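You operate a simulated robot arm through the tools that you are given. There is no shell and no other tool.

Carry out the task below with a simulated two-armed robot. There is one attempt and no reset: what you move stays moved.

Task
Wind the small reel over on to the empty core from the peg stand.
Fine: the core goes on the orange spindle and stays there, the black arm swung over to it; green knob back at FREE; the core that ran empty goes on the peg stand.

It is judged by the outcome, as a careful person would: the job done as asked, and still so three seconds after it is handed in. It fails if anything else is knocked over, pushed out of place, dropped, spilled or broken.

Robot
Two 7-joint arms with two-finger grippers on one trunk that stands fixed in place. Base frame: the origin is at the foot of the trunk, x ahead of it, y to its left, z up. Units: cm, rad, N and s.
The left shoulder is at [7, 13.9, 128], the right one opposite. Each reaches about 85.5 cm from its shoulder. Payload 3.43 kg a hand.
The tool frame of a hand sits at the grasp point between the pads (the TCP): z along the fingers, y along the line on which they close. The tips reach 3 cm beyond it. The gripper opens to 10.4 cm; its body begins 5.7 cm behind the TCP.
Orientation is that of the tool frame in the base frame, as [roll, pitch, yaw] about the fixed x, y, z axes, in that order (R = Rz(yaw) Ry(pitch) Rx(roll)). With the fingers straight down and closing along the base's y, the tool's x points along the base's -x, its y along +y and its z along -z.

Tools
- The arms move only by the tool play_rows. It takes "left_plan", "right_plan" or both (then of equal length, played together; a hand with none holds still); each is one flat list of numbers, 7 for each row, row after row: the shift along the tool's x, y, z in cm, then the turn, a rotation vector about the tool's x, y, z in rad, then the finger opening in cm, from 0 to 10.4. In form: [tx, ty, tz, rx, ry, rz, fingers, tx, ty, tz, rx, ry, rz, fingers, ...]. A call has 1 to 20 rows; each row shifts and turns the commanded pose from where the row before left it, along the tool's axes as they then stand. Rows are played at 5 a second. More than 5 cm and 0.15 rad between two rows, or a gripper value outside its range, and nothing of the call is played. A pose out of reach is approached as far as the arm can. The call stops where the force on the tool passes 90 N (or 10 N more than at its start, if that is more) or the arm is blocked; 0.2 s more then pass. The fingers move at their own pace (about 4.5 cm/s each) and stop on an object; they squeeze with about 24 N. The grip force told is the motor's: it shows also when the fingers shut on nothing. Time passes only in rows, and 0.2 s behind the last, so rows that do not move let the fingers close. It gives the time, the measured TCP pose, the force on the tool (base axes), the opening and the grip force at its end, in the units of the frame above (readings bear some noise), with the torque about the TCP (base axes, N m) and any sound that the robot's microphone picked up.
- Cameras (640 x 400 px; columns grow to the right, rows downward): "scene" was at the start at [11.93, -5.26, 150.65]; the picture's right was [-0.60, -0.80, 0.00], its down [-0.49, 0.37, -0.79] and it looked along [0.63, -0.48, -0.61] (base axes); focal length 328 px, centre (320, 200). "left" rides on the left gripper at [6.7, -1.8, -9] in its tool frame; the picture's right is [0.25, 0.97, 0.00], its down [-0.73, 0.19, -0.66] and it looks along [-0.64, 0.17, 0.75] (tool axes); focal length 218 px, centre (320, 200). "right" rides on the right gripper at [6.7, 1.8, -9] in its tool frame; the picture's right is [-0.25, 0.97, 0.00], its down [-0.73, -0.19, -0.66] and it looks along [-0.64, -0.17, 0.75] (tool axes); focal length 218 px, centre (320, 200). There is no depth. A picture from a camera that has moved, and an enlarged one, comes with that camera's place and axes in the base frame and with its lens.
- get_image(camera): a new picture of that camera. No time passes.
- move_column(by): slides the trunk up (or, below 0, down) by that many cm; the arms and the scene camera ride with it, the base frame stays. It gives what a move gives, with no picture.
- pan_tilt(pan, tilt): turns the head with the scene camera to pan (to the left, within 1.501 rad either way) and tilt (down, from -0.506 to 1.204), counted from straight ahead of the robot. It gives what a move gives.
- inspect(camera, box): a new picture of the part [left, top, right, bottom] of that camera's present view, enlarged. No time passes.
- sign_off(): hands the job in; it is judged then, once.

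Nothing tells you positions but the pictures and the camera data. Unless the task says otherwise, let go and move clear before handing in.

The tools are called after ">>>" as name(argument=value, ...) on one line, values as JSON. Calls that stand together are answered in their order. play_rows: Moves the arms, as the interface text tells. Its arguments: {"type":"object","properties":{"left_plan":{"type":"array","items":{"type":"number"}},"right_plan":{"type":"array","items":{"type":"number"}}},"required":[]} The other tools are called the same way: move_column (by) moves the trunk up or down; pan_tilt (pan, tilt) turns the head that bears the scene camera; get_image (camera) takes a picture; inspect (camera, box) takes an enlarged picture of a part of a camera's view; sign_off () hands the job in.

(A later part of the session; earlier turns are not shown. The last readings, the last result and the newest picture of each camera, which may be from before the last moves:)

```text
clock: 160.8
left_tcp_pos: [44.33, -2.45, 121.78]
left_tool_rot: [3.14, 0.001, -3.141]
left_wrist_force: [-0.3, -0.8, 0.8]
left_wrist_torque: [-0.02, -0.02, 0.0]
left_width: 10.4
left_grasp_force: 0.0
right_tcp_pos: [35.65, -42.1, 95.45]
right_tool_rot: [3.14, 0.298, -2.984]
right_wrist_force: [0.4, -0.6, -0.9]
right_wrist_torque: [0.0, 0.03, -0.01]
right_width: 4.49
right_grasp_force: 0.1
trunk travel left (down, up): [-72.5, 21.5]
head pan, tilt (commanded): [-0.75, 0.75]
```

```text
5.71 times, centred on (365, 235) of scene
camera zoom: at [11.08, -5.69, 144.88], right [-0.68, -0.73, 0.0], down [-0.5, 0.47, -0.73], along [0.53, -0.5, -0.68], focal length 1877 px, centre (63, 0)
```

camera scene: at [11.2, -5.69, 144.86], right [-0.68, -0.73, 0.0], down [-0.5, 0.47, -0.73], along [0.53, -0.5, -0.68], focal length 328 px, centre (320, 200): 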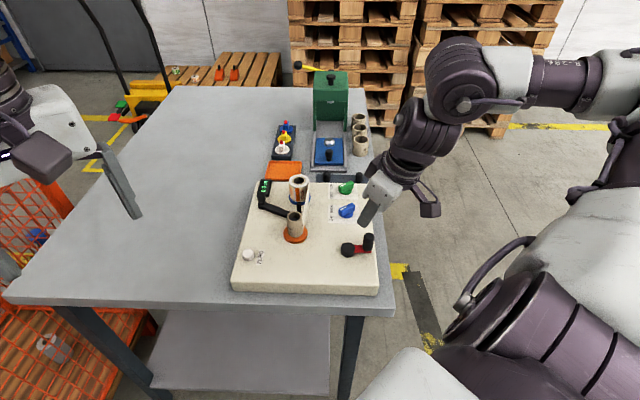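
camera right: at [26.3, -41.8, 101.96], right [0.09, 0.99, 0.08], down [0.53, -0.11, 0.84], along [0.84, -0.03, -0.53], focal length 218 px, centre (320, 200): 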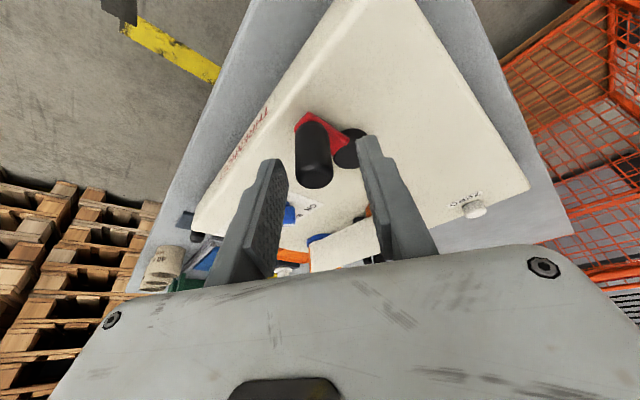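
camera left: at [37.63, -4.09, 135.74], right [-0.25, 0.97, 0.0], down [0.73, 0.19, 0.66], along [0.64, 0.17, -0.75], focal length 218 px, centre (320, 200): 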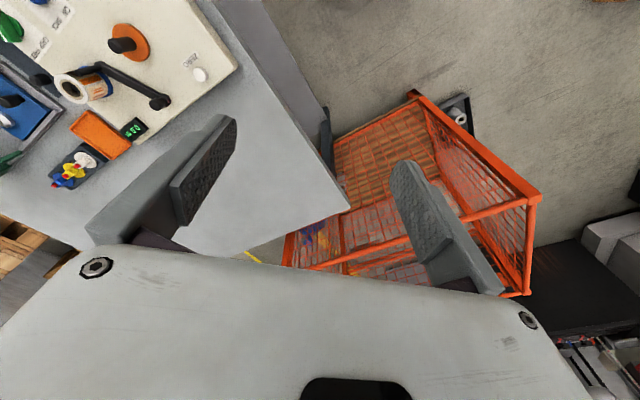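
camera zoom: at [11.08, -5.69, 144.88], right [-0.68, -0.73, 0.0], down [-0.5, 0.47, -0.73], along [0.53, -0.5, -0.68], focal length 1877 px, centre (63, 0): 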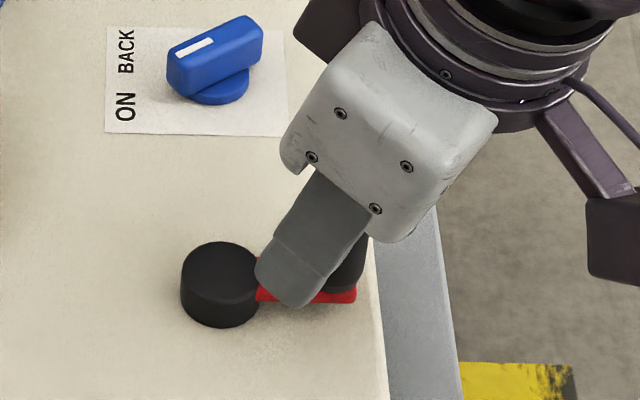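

>>> play_rows(right_plan=[0.33, -0.3, 1.15, 0, 0, 0, 4.5, 0, 0, 0, 0, 0, 0, 3, 0, 0, 0, 0, 0, 0, 1, 0, 0, 0, 0, 0, 0, 1, 0, 0, 0, 0, 0, 0, 1])

>>> inspect(camera="right", box=[220, 80, 420, 240])

```text
clock: 161.9
left_tcp_pos: [44.47, -2.52, 121.77]
left_tool_rot: [3.141, 0.0, 3.14]
left_wrist_force: [0.0, 0.4, 0.5]
left_wrist_torque: [-0.02, -0.01, -0.02]
left_width: 10.41
left_grasp_force: 0.0
right_tcp_pos: [35.72, -42.6, 94.07]
right_tool_rot: [-3.141, 0.297, -2.985]
right_wrist_force: [-0.5, 0.4, -3.8]
right_wrist_torque: [0.0, -0.02, 0.01]
right_width: 2.12
right_grasp_force: 45.3
trunk travel left (down, up): [-72.5, 21.5]
head pan, tilt (commanded): [-0.75, 0.75]
```

```text
2.50 times, centred on (320, 160) of right
camera zoom: at [26.45, -42.2, 100.73], right [0.09, 0.99, 0.08], down [0.53, -0.11, 0.84], along [0.84, -0.03, -0.54], focal length 546 px, centre (320, 300)
```

zoom: 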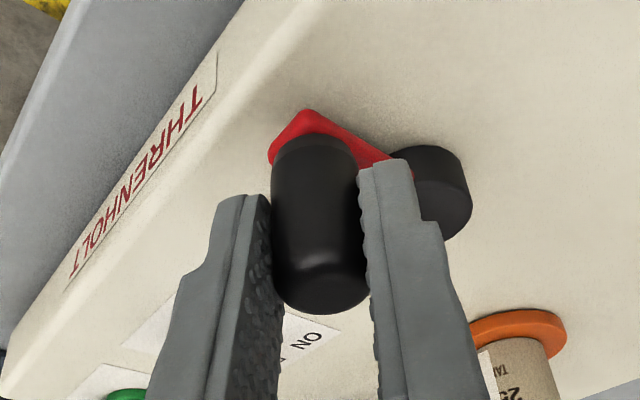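

I have the crank handle. First a slow quarter turn clockwise, to check the feel and the counter.

>>> play_rows(right_plan=[0.312, 0.724, -0.097, 0, 0, 0, 1, 0.312, 0.724, -0.097, 0, 0, 0, 1, 0.024, 0.794, -0.007, 0, 0, 0, 1, 0.024, 0.794, -0.007, 0, 0, 0, 1, 0, 0, 0, 0, 0, 0, 1])

>>> inspect(camera="scene", box=[240, 160, 400, 270])

```text
clock: 163.2
left_tcp_pos: [44.47, -2.4, 121.81]
left_tool_rot: [3.139, 0.0, -3.141]
left_wrist_force: [0.0, -0.4, 0.9]
left_wrist_torque: [0.01, -0.03, -0.03]
left_width: 10.41
left_grasp_force: 0.0
right_tcp_pos: [34.5, -39.67, 94.18]
right_tool_rot: [3.138, 0.296, -2.984]
right_wrist_force: [-0.1, 0.2, -10.7]
right_wrist_torque: [-0.03, 0.06, 0.0]
right_width: 2.13
right_grasp_force: 44.4
trunk travel left (down, up): [-72.5, 21.5]
head pan, tilt (commanded): [-0.75, 0.75]
```

```text
3.64 times, centred on (320, 215) of scene
camera zoom: at [11.19, -5.8, 144.85], right [-0.68, -0.73, 0.0], down [-0.5, 0.47, -0.73], along [0.53, -0.5, -0.68], focal length 1194 px, centre (320, 146)
```

zoom: 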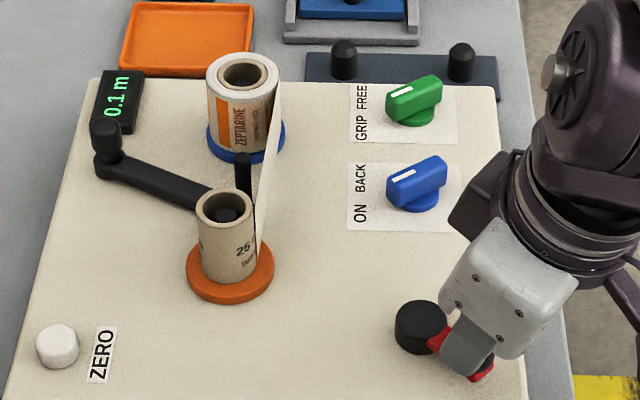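

The counter rose to 0.1 m and the core turned, so the direction is right. Continuing round.

>>> play_rows(right_plan=[-0.507, 1.486, 0.266, 0, 0, 0, 1, -1.039, 1.158, 0.322, 0, 0, 0, 1, -1.383, 0.653, 0.428, 0, 0, 0, 1, -1.516, 0.049, 0.469, 0, 0, 0, 1, -1.42, -0.562, 0.439, 0, 0, 0, 1, -1.106, -1.088, 0.342, 0, 0, 0, 1, 0, 0, 0, 0, 0, 0, 1])

>>> inspect(camera="scene", box=[240, 160, 400, 270])

```text
clock: 164.8
left_tcp_pos: [44.48, -2.3, 121.81]
left_tool_rot: [3.141, -0.001, -3.14]
left_wrist_force: [0.2, -0.6, 0.5]
left_wrist_torque: [-0.03, -0.01, 0.02]
left_width: 10.39
left_grasp_force: 0.0
right_tcp_pos: [41.47, -37.07, 94.16]
right_tool_rot: [3.141, 0.297, -2.983]
right_wrist_force: [1.5, 0.7, -2.3]
right_wrist_torque: [0.15, -0.53, -0.02]
right_width: 2.1
right_grasp_force: 45.1
trunk travel left (down, up): [-72.5, 21.5]
head pan, tilt (commanded): [-0.75, 0.75]
```

```text
3.64 times, centred on (320, 215) of scene
camera zoom: at [11.14, -5.67, 144.87], right [-0.68, -0.73, 0.0], down [-0.5, 0.47, -0.73], along [0.53, -0.5, -0.68], focal length 1194 px, centre (320, 146)
```

zoom: 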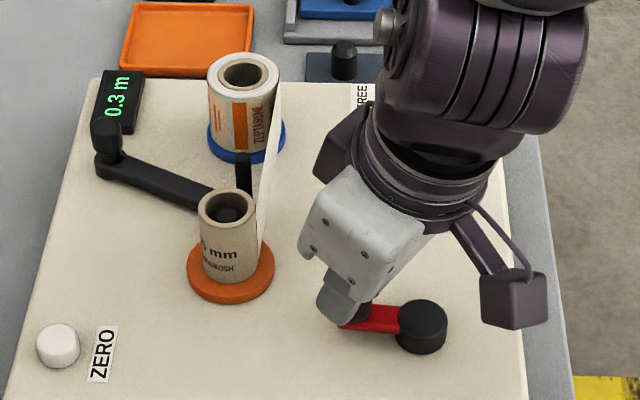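

>>> play_rows(right_plan=[-0.624, -1.448, 0.193, 0, 0, 0, 1, -0.047, -1.587, 0.014, 0, 0, 0, 1, 0.537, -1.486, -0.166, 0, 0, 0, 1, 1.039, -1.158, -0.322, 0, 0, 0, 1, 1.383, -0.653, -0.428, 0, 0, 0, 1, 1.516, -0.049, -0.469, 0, 0, 0, 1, 1.42, 0.562, -0.439, 0, 0, 0, 1, 1.106, 1.088, -0.342, 0, 0, 0, 1, 0.624, 1.448, -0.193, 0, 0, 0, 1, 0.047, 1.587, -0.014, 0, 0, 0, 1, -0.537, 1.486, 0.166, 0, 0, 0, 1, -1.039, 1.158, 0.322, 0, 0, 0, 1, -1.383, 0.653, 0.428, 0, 0, 0, 1, -1.516, 0.049, 0.469, 0, 0, 0, 1, -1.42, -0.562, 0.439, 0, 0, 0, 1, -1.106, -1.088, 0.342, 0, 0, 0, 1, 0, 0, 0, 0, 0, 0, 1])

>>> inspect(camera="scene", box=[240, 160, 400, 270])

```text
clock: 168.3
left_tcp_pos: [44.0, -2.51, 121.92]
left_tool_rot: [3.141, 0.003, -3.141]
left_wrist_force: [-0.3, -0.3, 0.3]
left_wrist_torque: [0.0, 0.01, -0.01]
left_width: 10.4
left_grasp_force: 0.0
right_tcp_pos: [41.31, -36.9, 94.15]
right_tool_rot: [-3.141, 0.299, -2.988]
right_wrist_force: [-4.8, -5.9, 17.1]
right_wrist_torque: [-0.15, 0.65, -0.02]
right_width: 2.1
right_grasp_force: 44.8
trunk travel left (down, up): [-72.5, 21.5]
head pan, tilt (commanded): [-0.75, 0.75]
```

```text
3.64 times, centred on (320, 215) of scene
camera zoom: at [10.8, -5.67, 144.91], right [-0.68, -0.73, 0.0], down [-0.5, 0.47, -0.73], along [0.54, -0.5, -0.68], focal length 1194 px, centre (320, 146)
```

zoom: 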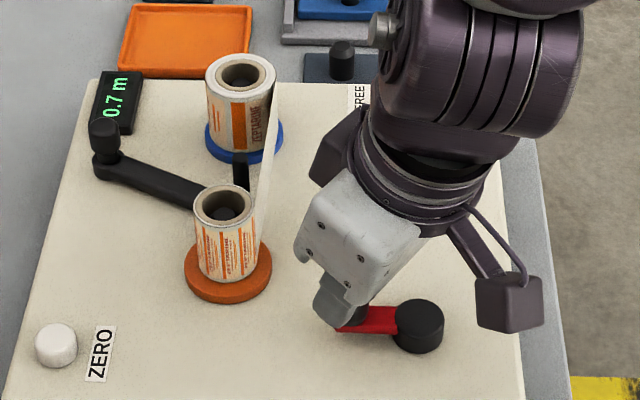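

Winding well, at 0.7 m. I'll add a small correction for drift and continue turn by turn.

>>> play_rows(right_plan=[-0.574, -1.528, 0.02, 0, 0, 0, 1, -0.047, -1.587, 0.014, 0, 0, 0, 1, 0.537, -1.486, -0.166, 0, 0, 0, 1, 1.039, -1.158, -0.322, 0, 0, 0, 1, 1.383, -0.653, -0.428, 0, 0, 0, 1, 1.516, -0.049, -0.469, 0, 0, 0, 1, 1.42, 0.562, -0.439, 0, 0, 0, 1, 1.106, 1.088, -0.342, 0, 0, 0, 1, 0.624, 1.448, -0.193, 0, 0, 0, 1, 0.047, 1.587, -0.014, 0, 0, 0, 1, -0.537, 1.486, 0.166, 0, 0, 0, 1, -1.039, 1.158, 0.322, 0, 0, 0, 1, -1.383, 0.653, 0.428, 0, 0, 0, 1, -1.516, 0.049, 0.469, 0, 0, 0, 1, -1.42, -0.562, 0.439, 0, 0, 0, 1, -1.106, -1.088, 0.342, 0, 0, 0, 1, 0, 0, 0, 0, 0, 0, 1])

>>> inspect(camera="scene", box=[240, 160, 400, 270])

```text
clock: 171.9
left_tcp_pos: [44.63, -2.49, 121.68]
left_tool_rot: [-3.141, -0.002, -3.14]
left_wrist_force: [0.6, -0.2, 0.5]
left_wrist_torque: [-0.03, 0.0, 0.0]
left_width: 10.42
left_grasp_force: 0.1
right_tcp_pos: [41.45, -37.06, 94.28]
right_tool_rot: [3.139, 0.298, -2.985]
right_wrist_force: [7.1, 5.6, -16.0]
right_wrist_torque: [-0.06, -0.79, -0.02]
right_width: 2.1
right_grasp_force: 45.2
trunk travel left (down, up): [-72.5, 21.5]
head pan, tilt (commanded): [-0.75, 0.75]
```

```text
3.64 times, centred on (320, 215) of scene
camera zoom: at [11.39, -5.71, 144.83], right [-0.68, -0.73, 0.0], down [-0.5, 0.47, -0.73], along [0.53, -0.5, -0.68], focal length 1194 px, centre (320, 146)
```

zoom: 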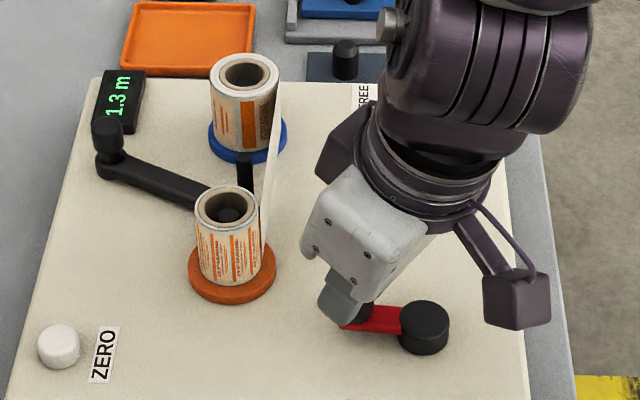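

>>> play_rows(right_plan=[-0.65, -1.418, 0.265, 0, 0, 0, 1, -0.047, -1.587, 0.014, 0, 0, 0, 1, 0.537, -1.486, -0.166, 0, 0, 0, 1, 1.039, -1.158, -0.322, 0, 0, 0, 1, 1.383, -0.653, -0.428, 0, 0, 0, 1, 1.516, -0.049, -0.469, 0, 0, 0, 1, 1.42, 0.562, -0.439, 0, 0, 0, 1, 1.106, 1.088, -0.342, 0, 0, 0, 1, 0.624, 1.448, -0.193, 0, 0, 0, 1, 0.047, 1.587, -0.014, 0, 0, 0, 1, -0.537, 1.486, 0.166, 0, 0, 0, 1, -1.039, 1.158, 0.322, 0, 0, 0, 1, -1.383, 0.653, 0.428, 0, 0, 0, 1, -1.516, 0.049, 0.469, 0, 0, 0, 1, -1.42, -0.562, 0.439, 0, 0, 0, 1, -1.106, -1.088, 0.342, 0, 0, 0, 1, 0, 0, 0, 0, 0, 0, 1])

>>> play_rows(right_plan=[-0.624, -1.448, 0.193, 0, 0, 0, 1, -0.047, -1.587, 0.014, 0, 0, 0, 1, 0.537, -1.486, -0.166, 0, 0, 0, 1, 1.039, -1.158, -0.322, 0, 0, 0, 1, 1.383, -0.653, -0.428, 0, 0, 0, 1, 1.516, -0.049, -0.469, 0, 0, 0, 1, 1.42, 0.562, -0.439, 0, 0, 0, 1, 1.106, 1.088, -0.342, 0, 0, 0, 1, 0.624, 1.448, -0.193, 0, 0, 0, 1, 0.047, 1.587, -0.014, 0, 0, 0, 1, -0.537, 1.486, 0.166, 0, 0, 0, 1, -1.039, 1.158, 0.322, 0, 0, 0, 1, -1.383, 0.653, 0.428, 0, 0, 0, 1, -1.516, 0.049, 0.469, 0, 0, 0, 1, -1.42, -0.562, 0.439, 0, 0, 0, 1, -1.106, -1.088, 0.342, 0, 0, 0, 1, 0, 0, 0, 0, 0, 0, 1])

>>> inspect(camera="scene", box=[240, 160, 400, 270])

```text
clock: 175.6
left_tcp_pos: [44.2, -2.12, 121.91]
left_tool_rot: [-3.141, 0.002, -3.142]
left_wrist_force: [1.1, -0.5, 0.5]
left_wrist_torque: [0.0, -0.01, 0.01]
left_width: 10.41
left_grasp_force: 0.0
right_tcp_pos: [41.44, -36.98, 94.21]
right_tool_rot: [3.141, 0.301, -2.985]
right_wrist_force: [-0.2, 1.1, 21.1]
right_wrist_torque: [0.09, -0.04, 0.02]
right_width: 2.12
right_grasp_force: 45.0
trunk travel left (down, up): [-72.5, 21.5]
head pan, tilt (commanded): [-0.75, 0.75]
```

```text
clock: 179.2
left_tcp_pos: [44.43, -2.22, 121.73]
left_tool_rot: [-3.141, -0.001, -3.14]
left_wrist_force: [0.2, 0.1, 0.0]
left_wrist_torque: [0.0, -0.02, -0.01]
left_width: 10.41
left_grasp_force: 0.0
right_tcp_pos: [41.5, -36.98, 94.25]
right_tool_rot: [3.14, 0.299, -2.985]
right_wrist_force: [3.9, 3.5, 8.8]
right_wrist_torque: [-0.06, 0.85, 0.02]
right_width: 2.11
right_grasp_force: 44.9
trunk travel left (down, up): [-72.5, 21.5]
head pan, tilt (commanded): [-0.75, 0.75]
```

```text
3.64 times, centred on (320, 215) of scene
camera zoom: at [11.12, -5.52, 144.89], right [-0.68, -0.73, 0.0], down [-0.5, 0.46, -0.73], along [0.53, -0.5, -0.68], focal length 1194 px, centre (320, 146)
```

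zoom: 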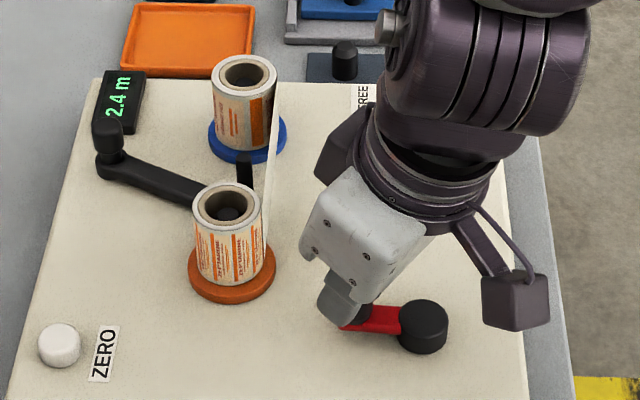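

>>> play_rows(right_plan=[-0.624, -1.448, 0.193, 0, 0, 0, 1, -0.047, -1.587, 0.014, 0, 0, 0, 1, 0.537, -1.486, -0.166, 0, 0, 0, 1, 1.039, -1.158, -0.322, 0, 0, 0, 1, 1.383, -0.653, -0.428, 0, 0, 0, 1, 1.516, -0.049, -0.469, 0, 0, 0, 1, 1.42, 0.562, -0.439, 0, 0, 0, 1, 1.106, 1.088, -0.342, 0, 0, 0, 1, 0.624, 1.448, -0.193, 0, 0, 0, 1, 0.047, 1.587, -0.014, 0, 0, 0, 1, -0.537, 1.486, 0.166, 0, 0, 0, 1, -1.039, 1.158, 0.322, 0, 0, 0, 1, -1.383, 0.653, 0.428, 0, 0, 0, 1, -1.516, 0.049, 0.469, 0, 0, 0, 1, -1.42, -0.562, 0.439, 0, 0, 0, 1, -1.106, -1.088, 0.342, 0, 0, 0, 1, 0, 0, 0, 0, 0, 0, 1])

>>> inspect(camera="scene", box=[240, 160, 400, 270])

```text
clock: 182.8
left_tcp_pos: [44.56, -2.37, 121.84]
left_tool_rot: [3.14, -0.002, 3.142]
left_wrist_force: [-0.6, -0.7, 0.1]
left_wrist_torque: [0.0, -0.01, 0.0]
left_width: 10.39
left_grasp_force: 0.2
right_tcp_pos: [41.48, -37.1, 94.15]
right_tool_rot: [3.14, 0.298, -2.984]
right_wrist_force: [4.3, 3.7, -3.7]
right_wrist_torque: [-0.05, -0.37, 0.01]
right_width: 2.1
right_grasp_force: 44.7
trunk travel left (down, up): [-72.5, 21.5]
head pan, tilt (commanded): [-0.75, 0.75]
```

```text
3.64 times, centred on (320, 215) of scene
camera zoom: at [11.22, -5.63, 144.86], right [-0.68, -0.73, 0.0], down [-0.5, 0.46, -0.73], along [0.53, -0.5, -0.68], focal length 1194 px, centre (320, 146)
```

zoom: 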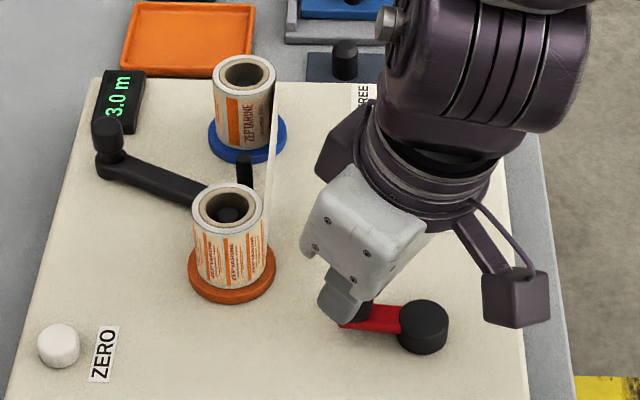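

>>> play_rows(right_plan=[-0.624, -1.448, 0.193, 0, 0, 0, 1, -0.047, -1.587, 0.014, 0, 0, 0, 1, 0.537, -1.486, -0.166, 0, 0, 0, 1, 1.039, -1.158, -0.322, 0, 0, 0, 1, 1.383, -0.653, -0.428, 0, 0, 0, 1, 1.516, -0.049, -0.469, 0, 0, 0, 1, 1.42, 0.562, -0.439, 0, 0, 0, 1, 1.106, 1.088, -0.342, 0, 0, 0, 1, 0.624, 1.448, -0.193, 0, 0, 0, 1, 0.047, 1.587, -0.014, 0, 0, 0, 1, -0.537, 1.486, 0.166, 0, 0, 0, 1, -1.039, 1.158, 0.322, 0, 0, 0, 1, -1.383, 0.653, 0.428, 0, 0, 0, 1, -1.516, 0.049, 0.469, 0, 0, 0, 1, -1.42, -0.562, 0.439, 0, 0, 0, 1, -1.106, -1.088, 0.342, 0, 0, 0, 1, 0, 0, 0, 0, 0, 0, 1])

>>> inspect(camera="scene", box=[240, 160, 400, 270])

```text
clock: 186.3
left_tcp_pos: [44.47, -2.2, 121.78]
left_tool_rot: [-3.139, -0.001, -3.141]
left_wrist_force: [-0.2, -0.2, 0.2]
left_wrist_torque: [0.01, 0.01, 0.03]
left_width: 10.41
left_grasp_force: 0.1
right_tcp_pos: [41.5, -37.14, 94.16]
right_tool_rot: [-3.14, 0.301, -2.984]
right_wrist_force: [4.9, 4.2, 13.6]
right_wrist_torque: [0.02, 0.15, -0.02]
right_width: 2.1
right_grasp_force: 45.0
trunk travel left (down, up): [-72.5, 21.5]
head pan, tilt (commanded): [-0.75, 0.75]
```

```text
3.64 times, centred on (320, 215) of scene
camera zoom: at [11.08, -5.49, 144.9], right [-0.68, -0.73, 0.0], down [-0.5, 0.46, -0.73], along [0.54, -0.5, -0.68], focal length 1194 px, centre (320, 146)
```

zoom: 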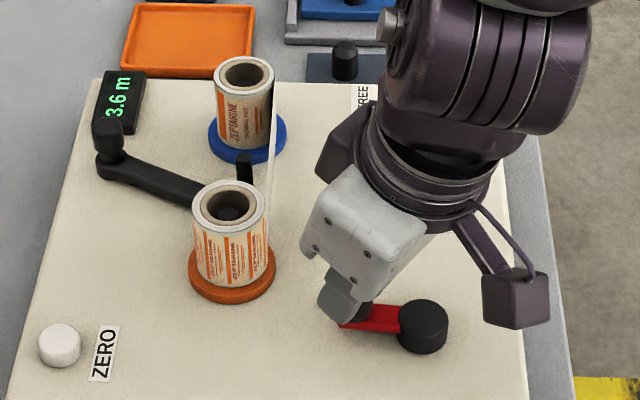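

>>> play_rows(right_plan=[-0.624, -1.448, 0.193, 0, 0, 0, 1, -0.047, -1.587, 0.014, 0, 0, 0, 1, 0.537, -1.486, -0.166, 0, 0, 0, 1, 1.039, -1.158, -0.322, 0, 0, 0, 1, 1.383, -0.653, -0.428, 0, 0, 0, 1, 1.516, -0.049, -0.469, 0, 0, 0, 1, 1.42, 0.562, -0.439, 0, 0, 0, 1, 1.106, 1.088, -0.342, 0, 0, 0, 1, 0.624, 1.448, -0.193, 0, 0, 0, 1, 0.047, 1.587, -0.014, 0, 0, 0, 1, -0.537, 1.486, 0.166, 0, 0, 0, 1, -1.039, 1.158, 0.322, 0, 0, 0, 1, -1.383, 0.653, 0.428, 0, 0, 0, 1, -1.516, 0.049, 0.469, 0, 0, 0, 1, -1.42, -0.562, 0.439, 0, 0, 0, 1, -1.106, -1.088, 0.342, 0, 0, 0, 1, 0, 0, 0, 0, 0, 0, 1])

>>> inspect(camera="scene", box=[240, 160, 400, 270])

```text
clock: 189.9
left_tcp_pos: [44.59, -2.38, 121.72]
left_tool_rot: [-3.142, -0.003, -3.14]
left_wrist_force: [0.5, 0.0, -1.1]
left_wrist_torque: [0.0, 0.0, 0.01]
left_width: 10.4
left_grasp_force: 0.0
right_tcp_pos: [41.66, -37.18, 94.2]
right_tool_rot: [3.142, 0.296, -2.985]
right_wrist_force: [4.0, 3.2, -8.7]
right_wrist_torque: [-0.14, -0.19, 0.03]
right_width: 2.13
right_grasp_force: 44.9
trunk travel left (down, up): [-72.5, 21.5]
head pan, tilt (commanded): [-0.75, 0.75]
```

```text
3.64 times, centred on (320, 215) of scene
camera zoom: at [11.27, -5.7, 144.85], right [-0.68, -0.73, 0.0], down [-0.5, 0.47, -0.73], along [0.53, -0.5, -0.68], focal length 1194 px, centre (320, 146)
```

zoom: 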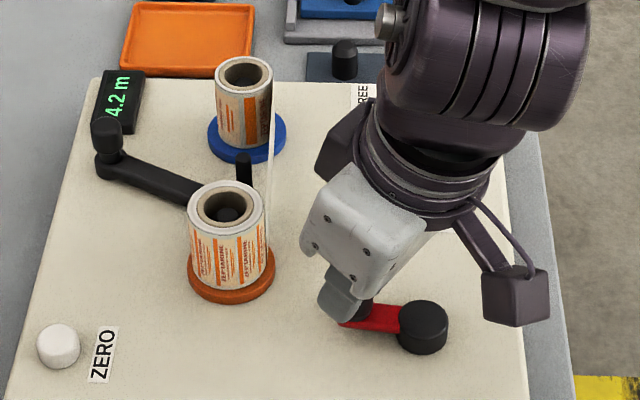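

>>> play_rows(right_plan=[-0.624, -1.448, 0.193, 0, 0, 0, 1, -0.047, -1.587, 0.014, 0, 0, 0, 1, 0.537, -1.486, -0.166, 0, 0, 0, 1, 1.039, -1.158, -0.322, 0, 0, 0, 1, 1.383, -0.653, -0.428, 0, 0, 0, 1, 1.516, -0.049, -0.469, 0, 0, 0, 1, 1.42, 0.562, -0.439, 0, 0, 0, 1, 1.106, 1.088, -0.342, 0, 0, 0, 1, 0.624, 1.448, -0.193, 0, 0, 0, 1, 0.047, 1.587, -0.014, 0, 0, 0, 1, -0.537, 1.486, 0.166, 0, 0, 0, 1, -1.039, 1.158, 0.322, 0, 0, 0, 1, -1.383, 0.653, 0.428, 0, 0, 0, 1, -1.516, 0.049, 0.469, 0, 0, 0, 1, -1.42, -0.562, 0.439, 0, 0, 0, 1, -1.106, -1.088, 0.342, 0, 0, 0, 1, 0, 0, 0, 0, 0, 0, 1])

>>> inspect(camera="scene", box=[240, 160, 400, 270])

```text
clock: 193.6
left_tcp_pos: [44.27, -2.32, 121.99]
left_tool_rot: [3.141, 0.003, -3.141]
left_wrist_force: [1.1, 0.6, 0.8]
left_wrist_torque: [-0.01, 0.02, -0.03]
left_width: 10.4
left_grasp_force: 0.0
right_tcp_pos: [41.26, -36.77, 94.18]
right_tool_rot: [3.141, 0.3, -2.985]
right_wrist_force: [-4.2, -5.2, 13.9]
right_wrist_torque: [-0.01, -1.18, -0.03]
right_width: 2.13
right_grasp_force: 44.6
trunk travel left (down, up): [-72.5, 21.5]
head pan, tilt (commanded): [-0.75, 0.75]
```

```text
3.64 times, centred on (320, 215) of scene
camera zoom: at [10.8, -5.65, 144.9], right [-0.68, -0.73, 0.0], down [-0.5, 0.47, -0.73], along [0.54, -0.5, -0.68], focal length 1194 px, centre (320, 146)
```

zoom: 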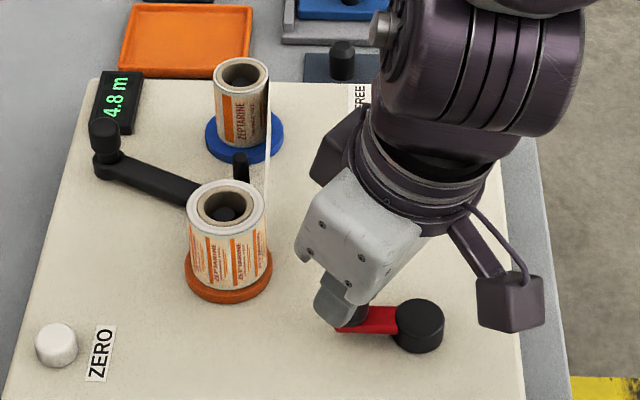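

>>> play_rows(right_plan=[-0.624, -1.448, 0.193, 0, 0, 0, 1, -0.047, -1.587, 0.014, 0, 0, 0, 1, 0.537, -1.486, -0.166, 0, 0, 0, 1, 1.039, -1.158, -0.322, 0, 0, 0, 1, 1.383, -0.653, -0.428, 0, 0, 0, 1, 1.516, -0.049, -0.469, 0, 0, 0, 1, 1.42, 0.562, -0.439, 0, 0, 0, 1, 1.106, 1.088, -0.342, 0, 0, 0, 1, 0.624, 1.448, -0.193, 0, 0, 0, 1, 0.047, 1.587, -0.014, 0, 0, 0, 1, -0.537, 1.486, 0.166, 0, 0, 0, 1, -1.039, 1.158, 0.322, 0, 0, 0, 1, -1.383, 0.653, 0.428, 0, 0, 0, 1, -1.516, 0.049, 0.469, 0, 0, 0, 1, -1.42, -0.562, 0.439, 0, 0, 0, 1, -1.106, -1.088, 0.342, 0, 0, 0, 1, 0, 0, 0, 0, 0, 0, 1])

>>> inspect(camera="scene", box=[240, 160, 400, 270])

```text
clock: 197.2
left_tcp_pos: [44.43, -2.25, 121.76]
left_tool_rot: [-3.14, 0.001, -3.141]
left_wrist_force: [-0.2, -0.2, 0.2]
left_wrist_torque: [-0.01, 0.01, 0.03]
left_width: 10.42
left_grasp_force: 0.1
right_tcp_pos: [41.25, -36.86, 94.18]
right_tool_rot: [3.14, 0.298, -2.984]
right_wrist_force: [3.0, 3.0, 7.5]
right_wrist_torque: [-0.08, 0.46, 0.04]
right_width: 2.12
right_grasp_force: 44.9
trunk travel left (down, up): [-72.5, 21.5]
head pan, tilt (commanded): [-0.75, 0.75]
```

```text
3.64 times, centred on (320, 215) of scene
camera zoom: at [11.09, -5.53, 144.88], right [-0.68, -0.73, 0.0], down [-0.5, 0.46, -0.73], along [0.54, -0.5, -0.68], focal length 1194 px, centre (320, 146)
```

zoom: 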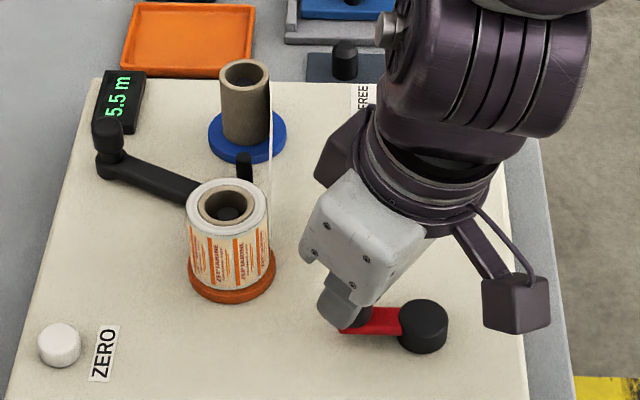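

The source core is bare at 5.5 m, but a strip still seems to span the gap. Let me look closer.

>>> inspect(camera="scene", box=[285, 165, 325, 250])

>>> inspect(camera="left", box=[0, 0, 140, 120])

>>> get_image(camera="right")

```text
4.71 times, centred on (305, 208) of scene
camera zoom: at [11.09, -5.53, 144.88], right [-0.68, -0.73, 0.0], down [-0.5, 0.46, -0.73], along [0.54, -0.5, -0.68], focal length 1546 px, centre (391, 165)
```

zoom: 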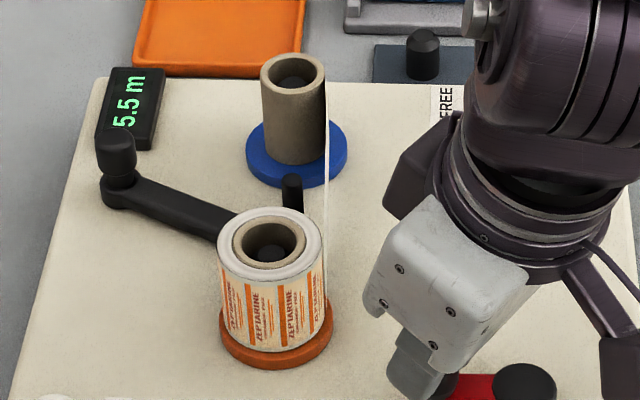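

```text
3.33 times, centred on (70, 60) of left
camera zoom: at [37.61, -3.93, 130.75], right [-0.25, 0.97, 0.0], down [0.73, 0.19, 0.66], along [0.64, 0.17, -0.75], focal length 728 px, centre (1153, 667)
```

zoom: 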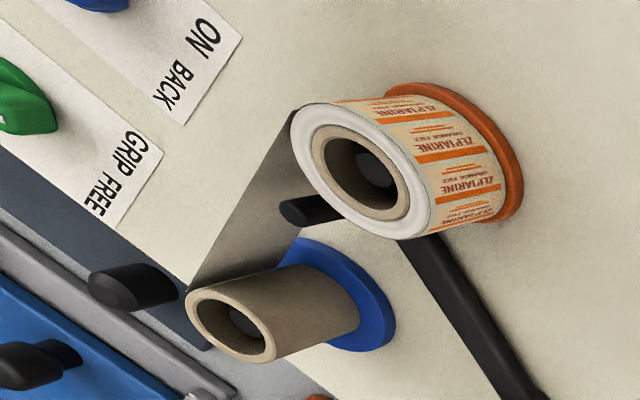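

```text
taken
camera right: at [31.97, -36.46, 100.82], right [0.09, 0.99, 0.08], down [0.53, -0.11, 0.84], along [0.85, -0.03, -0.53], focal length 218 px, centre (320, 200)
```

right: 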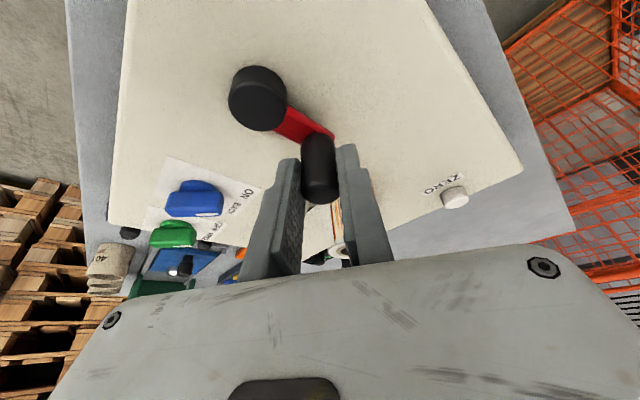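

The strip still bridges to the bare core, so I'll wind on a little more.

>>> play_rows(right_plan=[-0.624, -1.448, 0.193, 0, 0, 0, 1, -0.047, -1.587, 0.014, 0, 0, 0, 1, 0.537, -1.486, -0.166, 0, 0, 0, 1, 1.039, -1.158, -0.322, 0, 0, 0, 1, 1.383, -0.653, -0.428, 0, 0, 0, 1, 1.516, -0.049, -0.469, 0, 0, 0, 1, 1.42, 0.562, -0.439, 0, 0, 0, 1, 1.106, 1.088, -0.342, 0, 0, 0, 1, 0, 0, 0, 0, 0, 0, 1])

>>> inspect(camera="scene", box=[240, 160, 400, 270])

>>> inspect(camera="left", box=[0, 0, 140, 120])

```text
clock: 199.2
left_tcp_pos: [44.56, -2.26, 121.67]
left_tool_rot: [-3.14, -0.004, -3.142]
left_wrist_force: [1.1, 0.8, 0.4]
left_wrist_torque: [0.05, -0.02, 0.05]
left_width: 10.4
left_grasp_force: 0.0
right_tcp_pos: [35.69, -42.58, 94.29]
right_tool_rot: [3.139, 0.298, -2.985]
right_wrist_force: [6.6, 7.3, -4.1]
right_wrist_torque: [-0.11, 0.05, 0.01]
right_width: 2.14
right_grasp_force: 44.8
trunk travel left (down, up): [-72.5, 21.5]
head pan, tilt (commanded): [-0.75, 0.75]
```

```text
3.64 times, centred on (320, 215) of scene
camera zoom: at [11.3, -5.6, 144.86], right [-0.68, -0.73, 0.0], down [-0.5, 0.46, -0.73], along [0.53, -0.5, -0.68], focal length 1194 px, centre (320, 146)
```

zoom: 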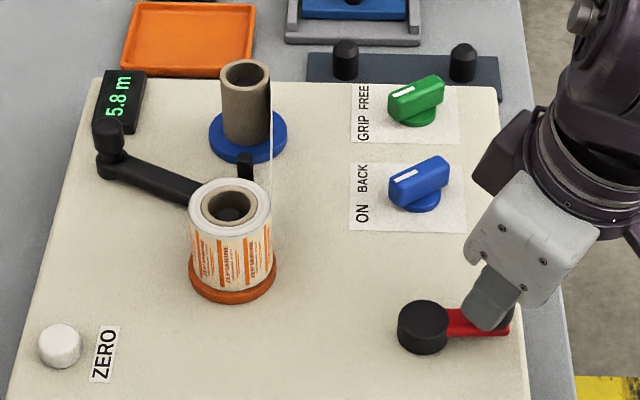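

```text
3.33 times, centred on (70, 60) of left
camera zoom: at [37.81, -3.99, 130.7], right [-0.25, 0.97, 0.0], down [0.73, 0.19, 0.66], along [0.63, 0.17, -0.76], focal length 728 px, centre (1153, 667)
```

zoom: 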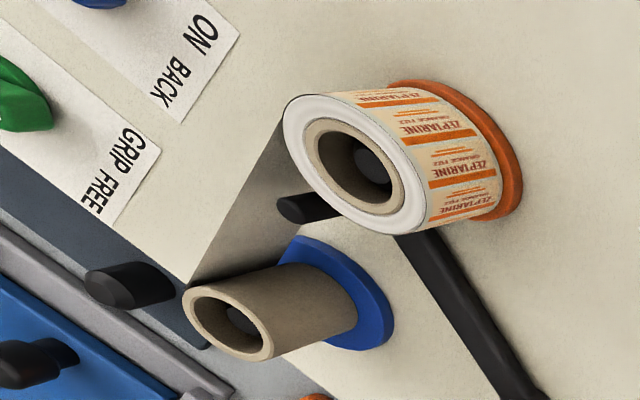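

>>> play_rows(right_plan=[0.624, 1.448, -0.193, 0, 0, 0, 1, 0.047, 1.587, -0.014, 0, 0, 0, 1, -0.537, 1.486, 0.166, 0, 0, 0, 1, -1.039, 1.158, 0.322, 0, 0, 0, 1, -1.383, 0.653, 0.428, 0, 0, 0, 1, -1.516, 0.049, 0.469, 0, 0, 0, 1, -1.42, -0.562, 0.439, 0, 0, 0, 1, -1.106, -1.088, 0.342, 0, 0, 0, 1, 0, 0, 0, 0, 0, 0, 1])

>>> inspect(camera="scene", box=[240, 160, 400, 270])

>>> inspect(camera="left", box=[0, 0, 140, 120])

```text
clock: 201.2
left_tcp_pos: [44.03, -2.3, 121.83]
left_tool_rot: [-3.142, 0.004, 3.142]
left_wrist_force: [0.5, 0.2, 0.5]
left_wrist_torque: [0.01, 0.02, -0.07]
left_width: 10.41
left_grasp_force: 0.0
right_tcp_pos: [41.2, -36.96, 94.22]
right_tool_rot: [-3.141, 0.303, -2.985]
right_wrist_force: [-3.0, -3.6, 26.0]
right_wrist_torque: [0.05, -0.68, -0.04]
right_width: 2.1
right_grasp_force: 45.3
trunk travel left (down, up): [-72.5, 21.5]
head pan, tilt (commanded): [-0.75, 0.75]
```

```text
3.64 times, centred on (320, 215) of scene
camera zoom: at [10.71, -5.54, 144.92], right [-0.68, -0.73, 0.0], down [-0.5, 0.46, -0.73], along [0.54, -0.5, -0.68], focal length 1194 px, centre (320, 146)
```

zoom: 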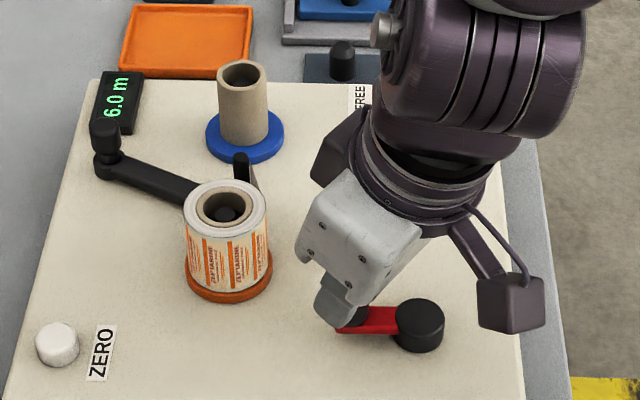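

```text
3.33 times, centred on (70, 60) of left
camera zoom: at [37.28, -3.95, 130.87], right [-0.25, 0.97, 0.0], down [0.73, 0.19, 0.66], along [0.64, 0.17, -0.75], focal length 728 px, centre (1153, 667)
```

zoom: 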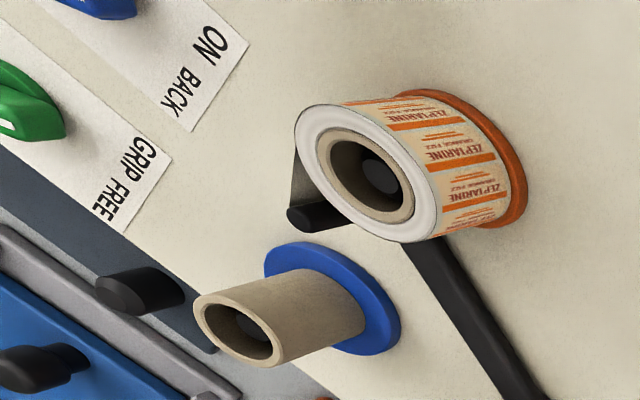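

All 6.0 m are wound and the blue-spindle core is bare. I'll release the crank and rise, then turn green back to FREE.

>>> play_rows(right_plan=[0, 0, 0, 0, 0, 0, 2.6, 0, 0, 0, 0, 0, 0, 4.5, 0, 0, 0, 0, 0, 0, 4.5, -0.59, 0, -1.91, 0, 0, 0, 4.5, -0.886, 0, -2.866, 0, 0, 0, 4.5, -0.886, 0, -2.866, 0, 0, 0, 3.6, 0, 0, 0, 0, 0, 0, 3.6])

>>> inspect(camera="scene", box=[230, 150, 400, 270])

```text
clock: 202.8
left_tcp_pos: [44.5, -2.37, 121.81]
left_tool_rot: [-3.141, 0.0, -3.141]
left_wrist_force: [-0.2, -0.5, 0.4]
left_wrist_torque: [-0.05, 0.0, -0.01]
left_width: 10.4
left_grasp_force: 0.0
right_tcp_pos: [41.27, -37.1, 102.05]
right_tool_rot: [3.136, 0.298, -2.987]
right_wrist_force: [0.7, 0.1, -0.4]
right_wrist_torque: [-0.02, 0.04, 0.03]
right_width: 3.59
right_grasp_force: 0.0
trunk travel left (down, up): [-72.5, 21.5]
head pan, tilt (commanded): [-0.75, 0.75]
```

```text
3.33 times, centred on (315, 210) of scene
camera zoom: at [11.11, -5.74, 144.87], right [-0.68, -0.73, 0.0], down [-0.5, 0.47, -0.73], along [0.53, -0.5, -0.68], focal length 1095 px, centre (337, 167)
```

zoom: 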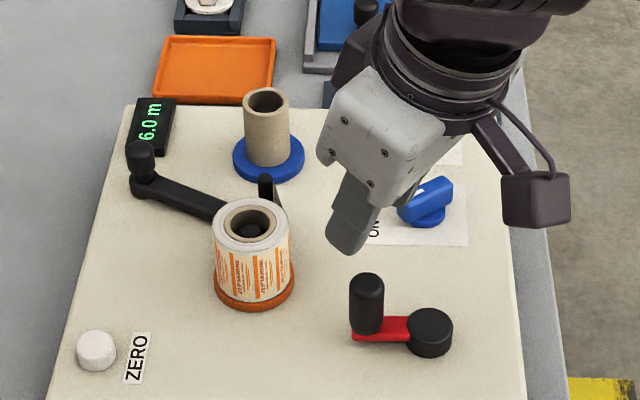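

>>> play_rows(right_plan=[-1.63, -3.7, 0.5, 0, 0, 0, 3.6, -1.63, -3.7, 0.5, 0, 0, 0, 3.6, -1.63, -3.7, 0.5, 0, 0, 0, 3.6, -1.63, -3.7, 0.5, 0, 0, 0, 3.6, -1.63, -3.7, 0.5, 0, 0, 0, 3.6, 0, 0, 0, -0.0396, 0, -0.128, 3.6, 0, 0, 0, -0.0396, 0, -0.128, 3.6, 0, 0, 0, -0.0396, 0, -0.128, 3.6, 0, 0, 0, -0.0396, 0, -0.128, 3.6, 0, 0, 0, -0.0396, 0, -0.128, 3.6, 0, 0, 0, -0.0396, 0, -0.128, 3.6, 0, 0, 0, -0.0396, 0, -0.128, 3.6, 0, 0, 0, -0.0396, 0, -0.128, 3.6, 0, 0, 0, -0.0396, 0, -0.128, 3.6, 0, 0, 0, 0, 0, 0, 3.6])

>>> inspect(camera="right", box=[220, 0, 420, 140])

```text
clock: 205.9
left_tcp_pos: [44.27, -2.41, 121.89]
left_tool_rot: [-3.14, 0.0, 3.14]
left_wrist_force: [-0.5, -0.5, 0.7]
left_wrist_torque: [0.0, -0.02, 0.0]
left_width: 10.4
left_grasp_force: 0.1
right_tcp_pos: [52.78, -54.07, 102.16]
right_tool_rot: [3.141, 0.303, -1.779]
right_wrist_force: [0.3, 0.6, 0.9]
right_wrist_torque: [-0.01, -0.01, 0.02]
right_width: 3.6
right_grasp_force: 0.1
trunk travel left (down, up): [-72.5, 21.5]
head pan, tilt (commanded): [-0.75, 0.75]
```

```text
2.86 times, centred on (320, 70) of right
camera zoom: at [49.1, -62.5, 108.71], right [-0.9, 0.44, 0.08], down [0.29, 0.45, 0.84], along [0.33, 0.78, -0.53], focal length 624 px, centre (320, 571)
```

zoom: 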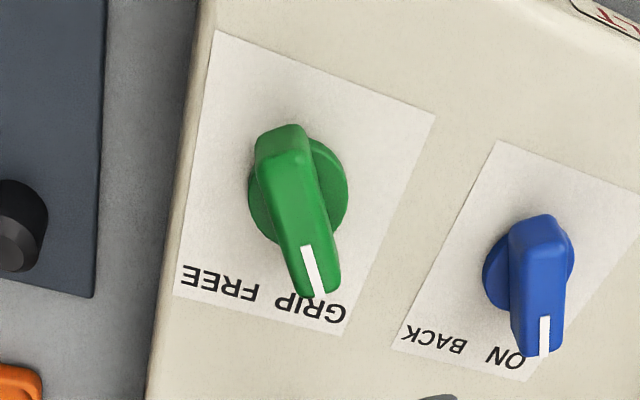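

>>> play_rows(right_plan=[0.64, 0.05, 2.08, 0, 0, 0, 3.6, 0.64, 0.05, 2.08, 0, 0, 0, 3.6, 0.64, 0.05, 2.08, 0, 0, 0, 3.6, 0.62, 0.05, 2.0, 0, 0, 0, 3.6, 0, 0, 0, 0, 0, 0, 3.6])

>>> inspect(camera="right", box=[240, 80, 400, 220])

```text
clock: 207.2
left_tcp_pos: [44.46, -2.44, 121.64]
left_tool_rot: [-3.14, 0.002, 3.141]
left_wrist_force: [0.3, 0.4, -0.8]
left_wrist_torque: [-0.03, -0.02, 0.0]
left_width: 10.4
left_grasp_force: 0.0
right_tcp_pos: [52.43, -53.71, 93.57]
right_tool_rot: [3.138, 0.301, -1.781]
right_wrist_force: [0.1, -0.9, -0.1]
right_wrist_torque: [0.01, -0.03, 0.01]
right_width: 3.6
right_grasp_force: 0.1
trunk travel left (down, up): [-72.5, 21.5]
head pan, tilt (commanded): [-0.75, 0.75]
```

```text
2.86 times, centred on (320, 150) of right
camera zoom: at [48.78, -62.19, 100.12], right [-0.9, 0.44, 0.08], down [0.29, 0.45, 0.84], along [0.33, 0.78, -0.53], focal length 624 px, centre (320, 343)
```

zoom: 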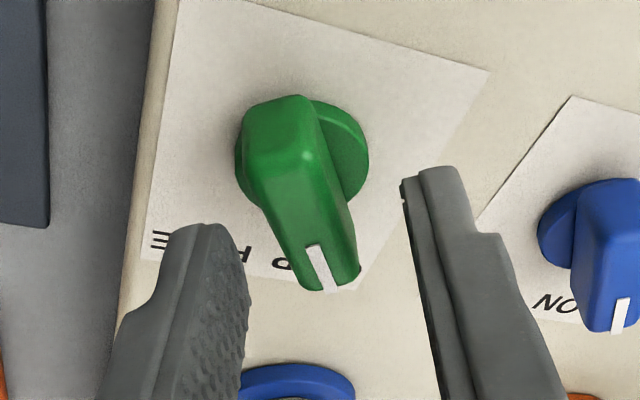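

>>> play_rows(right_plan=[0.25, 0, -0.05, 0, 0, 0, 3.6, 0, 0, 0, 0, 0, 0, 2.4, 0, 0, 0, 0, 0, 0, 0.8, 0, 0, 0, 0, 0, 0, 0.8, 0, 0, 0, 0, 0, 0, 0.8, 0.008, 0.115, 0, 0.0414, 0, 0.1338, 0.8, 0.008, 0.115, 0, 0.0414, 0, 0.1338, 0.8, 0.008, 0.115, 0, 0.0414, 0, 0.1338, 0.8, 0.008, 0.115, 0, 0.0414, 0, 0.1338, 0.8, 0.008, 0.115, 0, 0.0414, 0, 0.1338, 0.8, 0.008, 0.115, 0, 0.0414, 0, 0.1338, 0.8, 0.008, 0.115, 0, 0.0414, 0, 0.1338, 0.8, 0.008, 0.115, 0, 0.0414, 0, 0.1338, 0.8, 0.008, 0.07, 0, 0.026, 0, 0.085, 0.8, 0, 0, 0, 0, 0, 0, 0.8])

>>> inspect(camera="right", box=[200, 60, 440, 220])

```text
clock: 210.3
left_tcp_pos: [44.56, -2.3, 121.73]
left_tool_rot: [-3.14, -0.002, -3.142]
left_wrist_force: [-0.3, -0.4, -0.2]
left_wrist_torque: [-0.03, 0.03, -0.01]
left_width: 10.41
left_grasp_force: 0.2
right_tcp_pos: [51.97, -53.66, 93.55]
right_tool_rot: [3.141, 0.301, -2.991]
right_wrist_force: [18.7, -2.3, 13.8]
right_wrist_torque: [-0.07, -0.35, 0.91]
right_width: 1.46
right_grasp_force: 44.7
trunk travel left (down, up): [-72.5, 21.5]
head pan, tilt (commanded): [-0.75, 0.75]
```

```text
2.50 times, centred on (320, 140) of right
camera zoom: at [42.65, -53.07, 100.07], right [0.09, 0.99, 0.08], down [0.52, -0.11, 0.84], along [0.85, -0.04, -0.53], focal length 546 px, centre (320, 350)
```

zoom: 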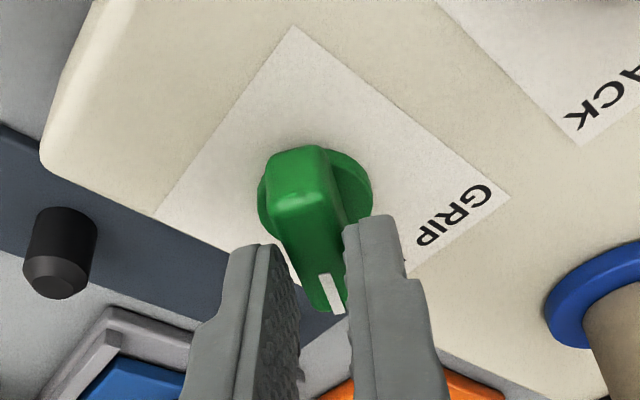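

Green is against its FREE stop. I'll release it and go to the empty core on the blue spindle.

>>> play_rows(right_plan=[0, 0, 0, 0, 0, 0, 2.4, 0, 0, 0, 0, 0, 0, 3.8, 0, 0, 0, 0, 0, 0, 3.8, -0.59, 0, -1.91, 0, 0, 0, 3.8, -0.886, 0, -2.866, 0, 0, 0, 4.5, -0.886, 0, -2.866, 0, 0, 0, 6, 0, 0, 0, 0.0284, 0, 0.0917, 6, 0, 0, 0, 0.0284, 0, 0.0917, 6, 0, 0, 0, 0, 0, 0, 6])

>>> inspect(camera="scene", box=[230, 150, 400, 270])

```text
clock: 212.3
left_tcp_pos: [44.39, -2.4, 121.8]
left_tool_rot: [3.14, 0.0, -3.139]
left_wrist_force: [-0.1, 0.0, -0.6]
left_wrist_torque: [-0.01, -0.04, -0.05]
left_width: 10.42
left_grasp_force: 0.1
right_tcp_pos: [51.69, -53.49, 101.44]
right_tool_rot: [3.139, 0.298, 3.101]
right_wrist_force: [0.7, -0.2, 0.5]
right_wrist_torque: [-0.02, 0.0, -0.03]
right_width: 6.03
right_grasp_force: 0.1
trunk travel left (down, up): [-72.5, 21.5]
head pan, tilt (commanded): [-0.75, 0.75]
```

```text
3.33 times, centred on (315, 210) of scene
camera zoom: at [11.07, -5.69, 144.88], right [-0.68, -0.73, 0.0], down [-0.5, 0.47, -0.73], along [0.53, -0.5, -0.68], focal length 1095 px, centre (337, 167)
```

zoom: 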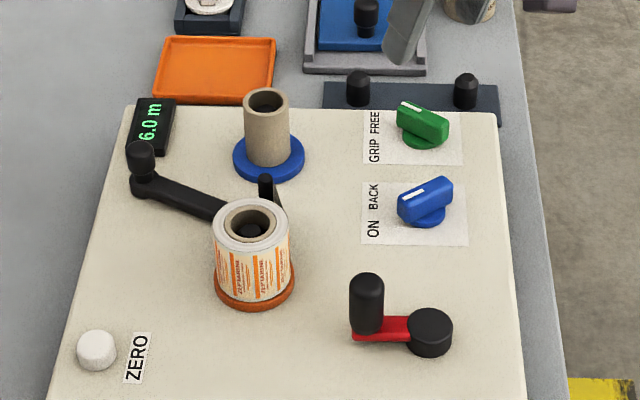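

>>> play_rows(right_plan=[-2.11, 3.49, 0.48, 0, 0, 0, 6, -2.11, 3.49, 0.48, 0, 0, 0, 6, -2.11, 3.49, 0.48, 0, 0, 0, 6, 0, 0, 0, 0, 0, 0, 6])

>>> get_image(camera="right")

>>> inspect(camera="right", box=[240, 20, 400, 140])

```text
clock: 213.3
left_tcp_pos: [44.31, -2.4, 121.73]
left_tool_rot: [-3.14, -0.002, 3.141]
left_wrist_force: [0.1, -0.4, 0.5]
left_wrist_torque: [0.04, -0.02, 0.01]
left_width: 10.4
left_grasp_force: 0.1
right_tcp_pos: [59.06, -43.54, 102.19]
right_tool_rot: [3.141, 0.298, 3.1]
right_wrist_force: [-0.2, -0.2, -0.4]
right_wrist_torque: [0.01, -0.01, 0.0]
right_width: 6.0
right_grasp_force: 0.1
trunk travel left (down, up): [-72.5, 21.5]
head pan, tilt (commanded): [-0.75, 0.75]
```

```text
taken
camera right: at [49.97, -41.35, 108.66], right [0.28, 0.96, 0.08], down [0.5, -0.21, 0.84], along [0.82, -0.2, -0.53], focal length 218 px, centre (320, 200)
```

right: 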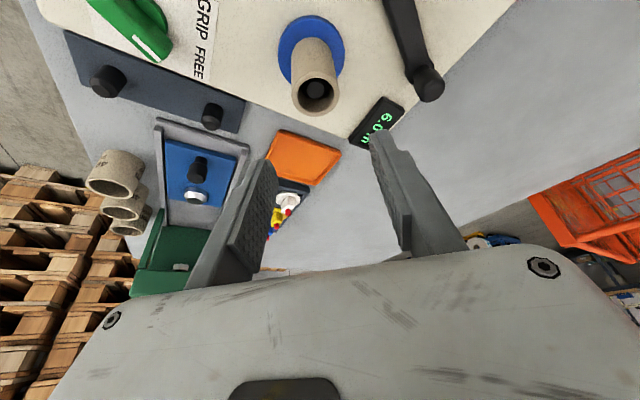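

```text
3.33 times, centred on (320, 80) of right
camera zoom: at [49.97, -41.35, 108.66], right [0.28, 0.96, 0.08], down [0.5, -0.21, 0.84], along [0.82, -0.2, -0.53], focal length 728 px, centre (320, 600)
```

zoom: 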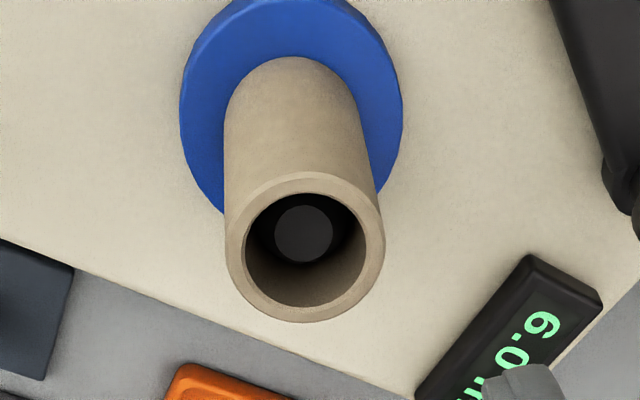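

>>> play_rows(right_plan=[0.935, 0.18, 2.01, 0, 0, 0, 6, 0.935, 0.18, 2.01, 0, 0, 0, 6, 0, 0, 0, 0, 0, 0, 6])

>>> inspect(camera="right", box=[220, 60, 420, 220])

```text
clock: 214.2
left_tcp_pos: [44.31, -2.36, 121.67]
left_tool_rot: [-3.141, -0.001, -3.141]
left_wrist_force: [0.2, 0.0, 0.1]
left_wrist_torque: [0.01, -0.03, 0.0]
left_width: 10.38
left_grasp_force: 0.1
right_tcp_pos: [58.05, -43.17, 97.77]
right_tool_rot: [3.138, 0.297, 3.101]
right_wrist_force: [0.3, -0.1, 0.1]
right_wrist_torque: [0.01, 0.03, 0.02]
right_width: 5.98
right_grasp_force: 0.1
trunk travel left (down, up): [-72.5, 21.5]
head pan, tilt (commanded): [-0.75, 0.75]
```

```text
2.50 times, centred on (320, 140) of right
camera zoom: at [49.21, -40.99, 104.42], right [0.28, 0.96, 0.08], down [0.5, -0.21, 0.84], along [0.82, -0.2, -0.53], focal length 546 px, centre (320, 350)
```

zoom: 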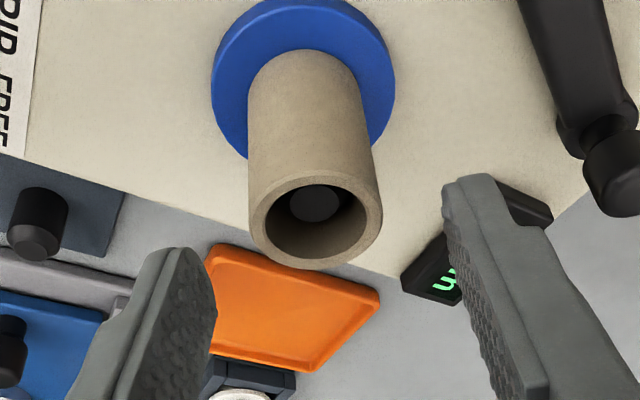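

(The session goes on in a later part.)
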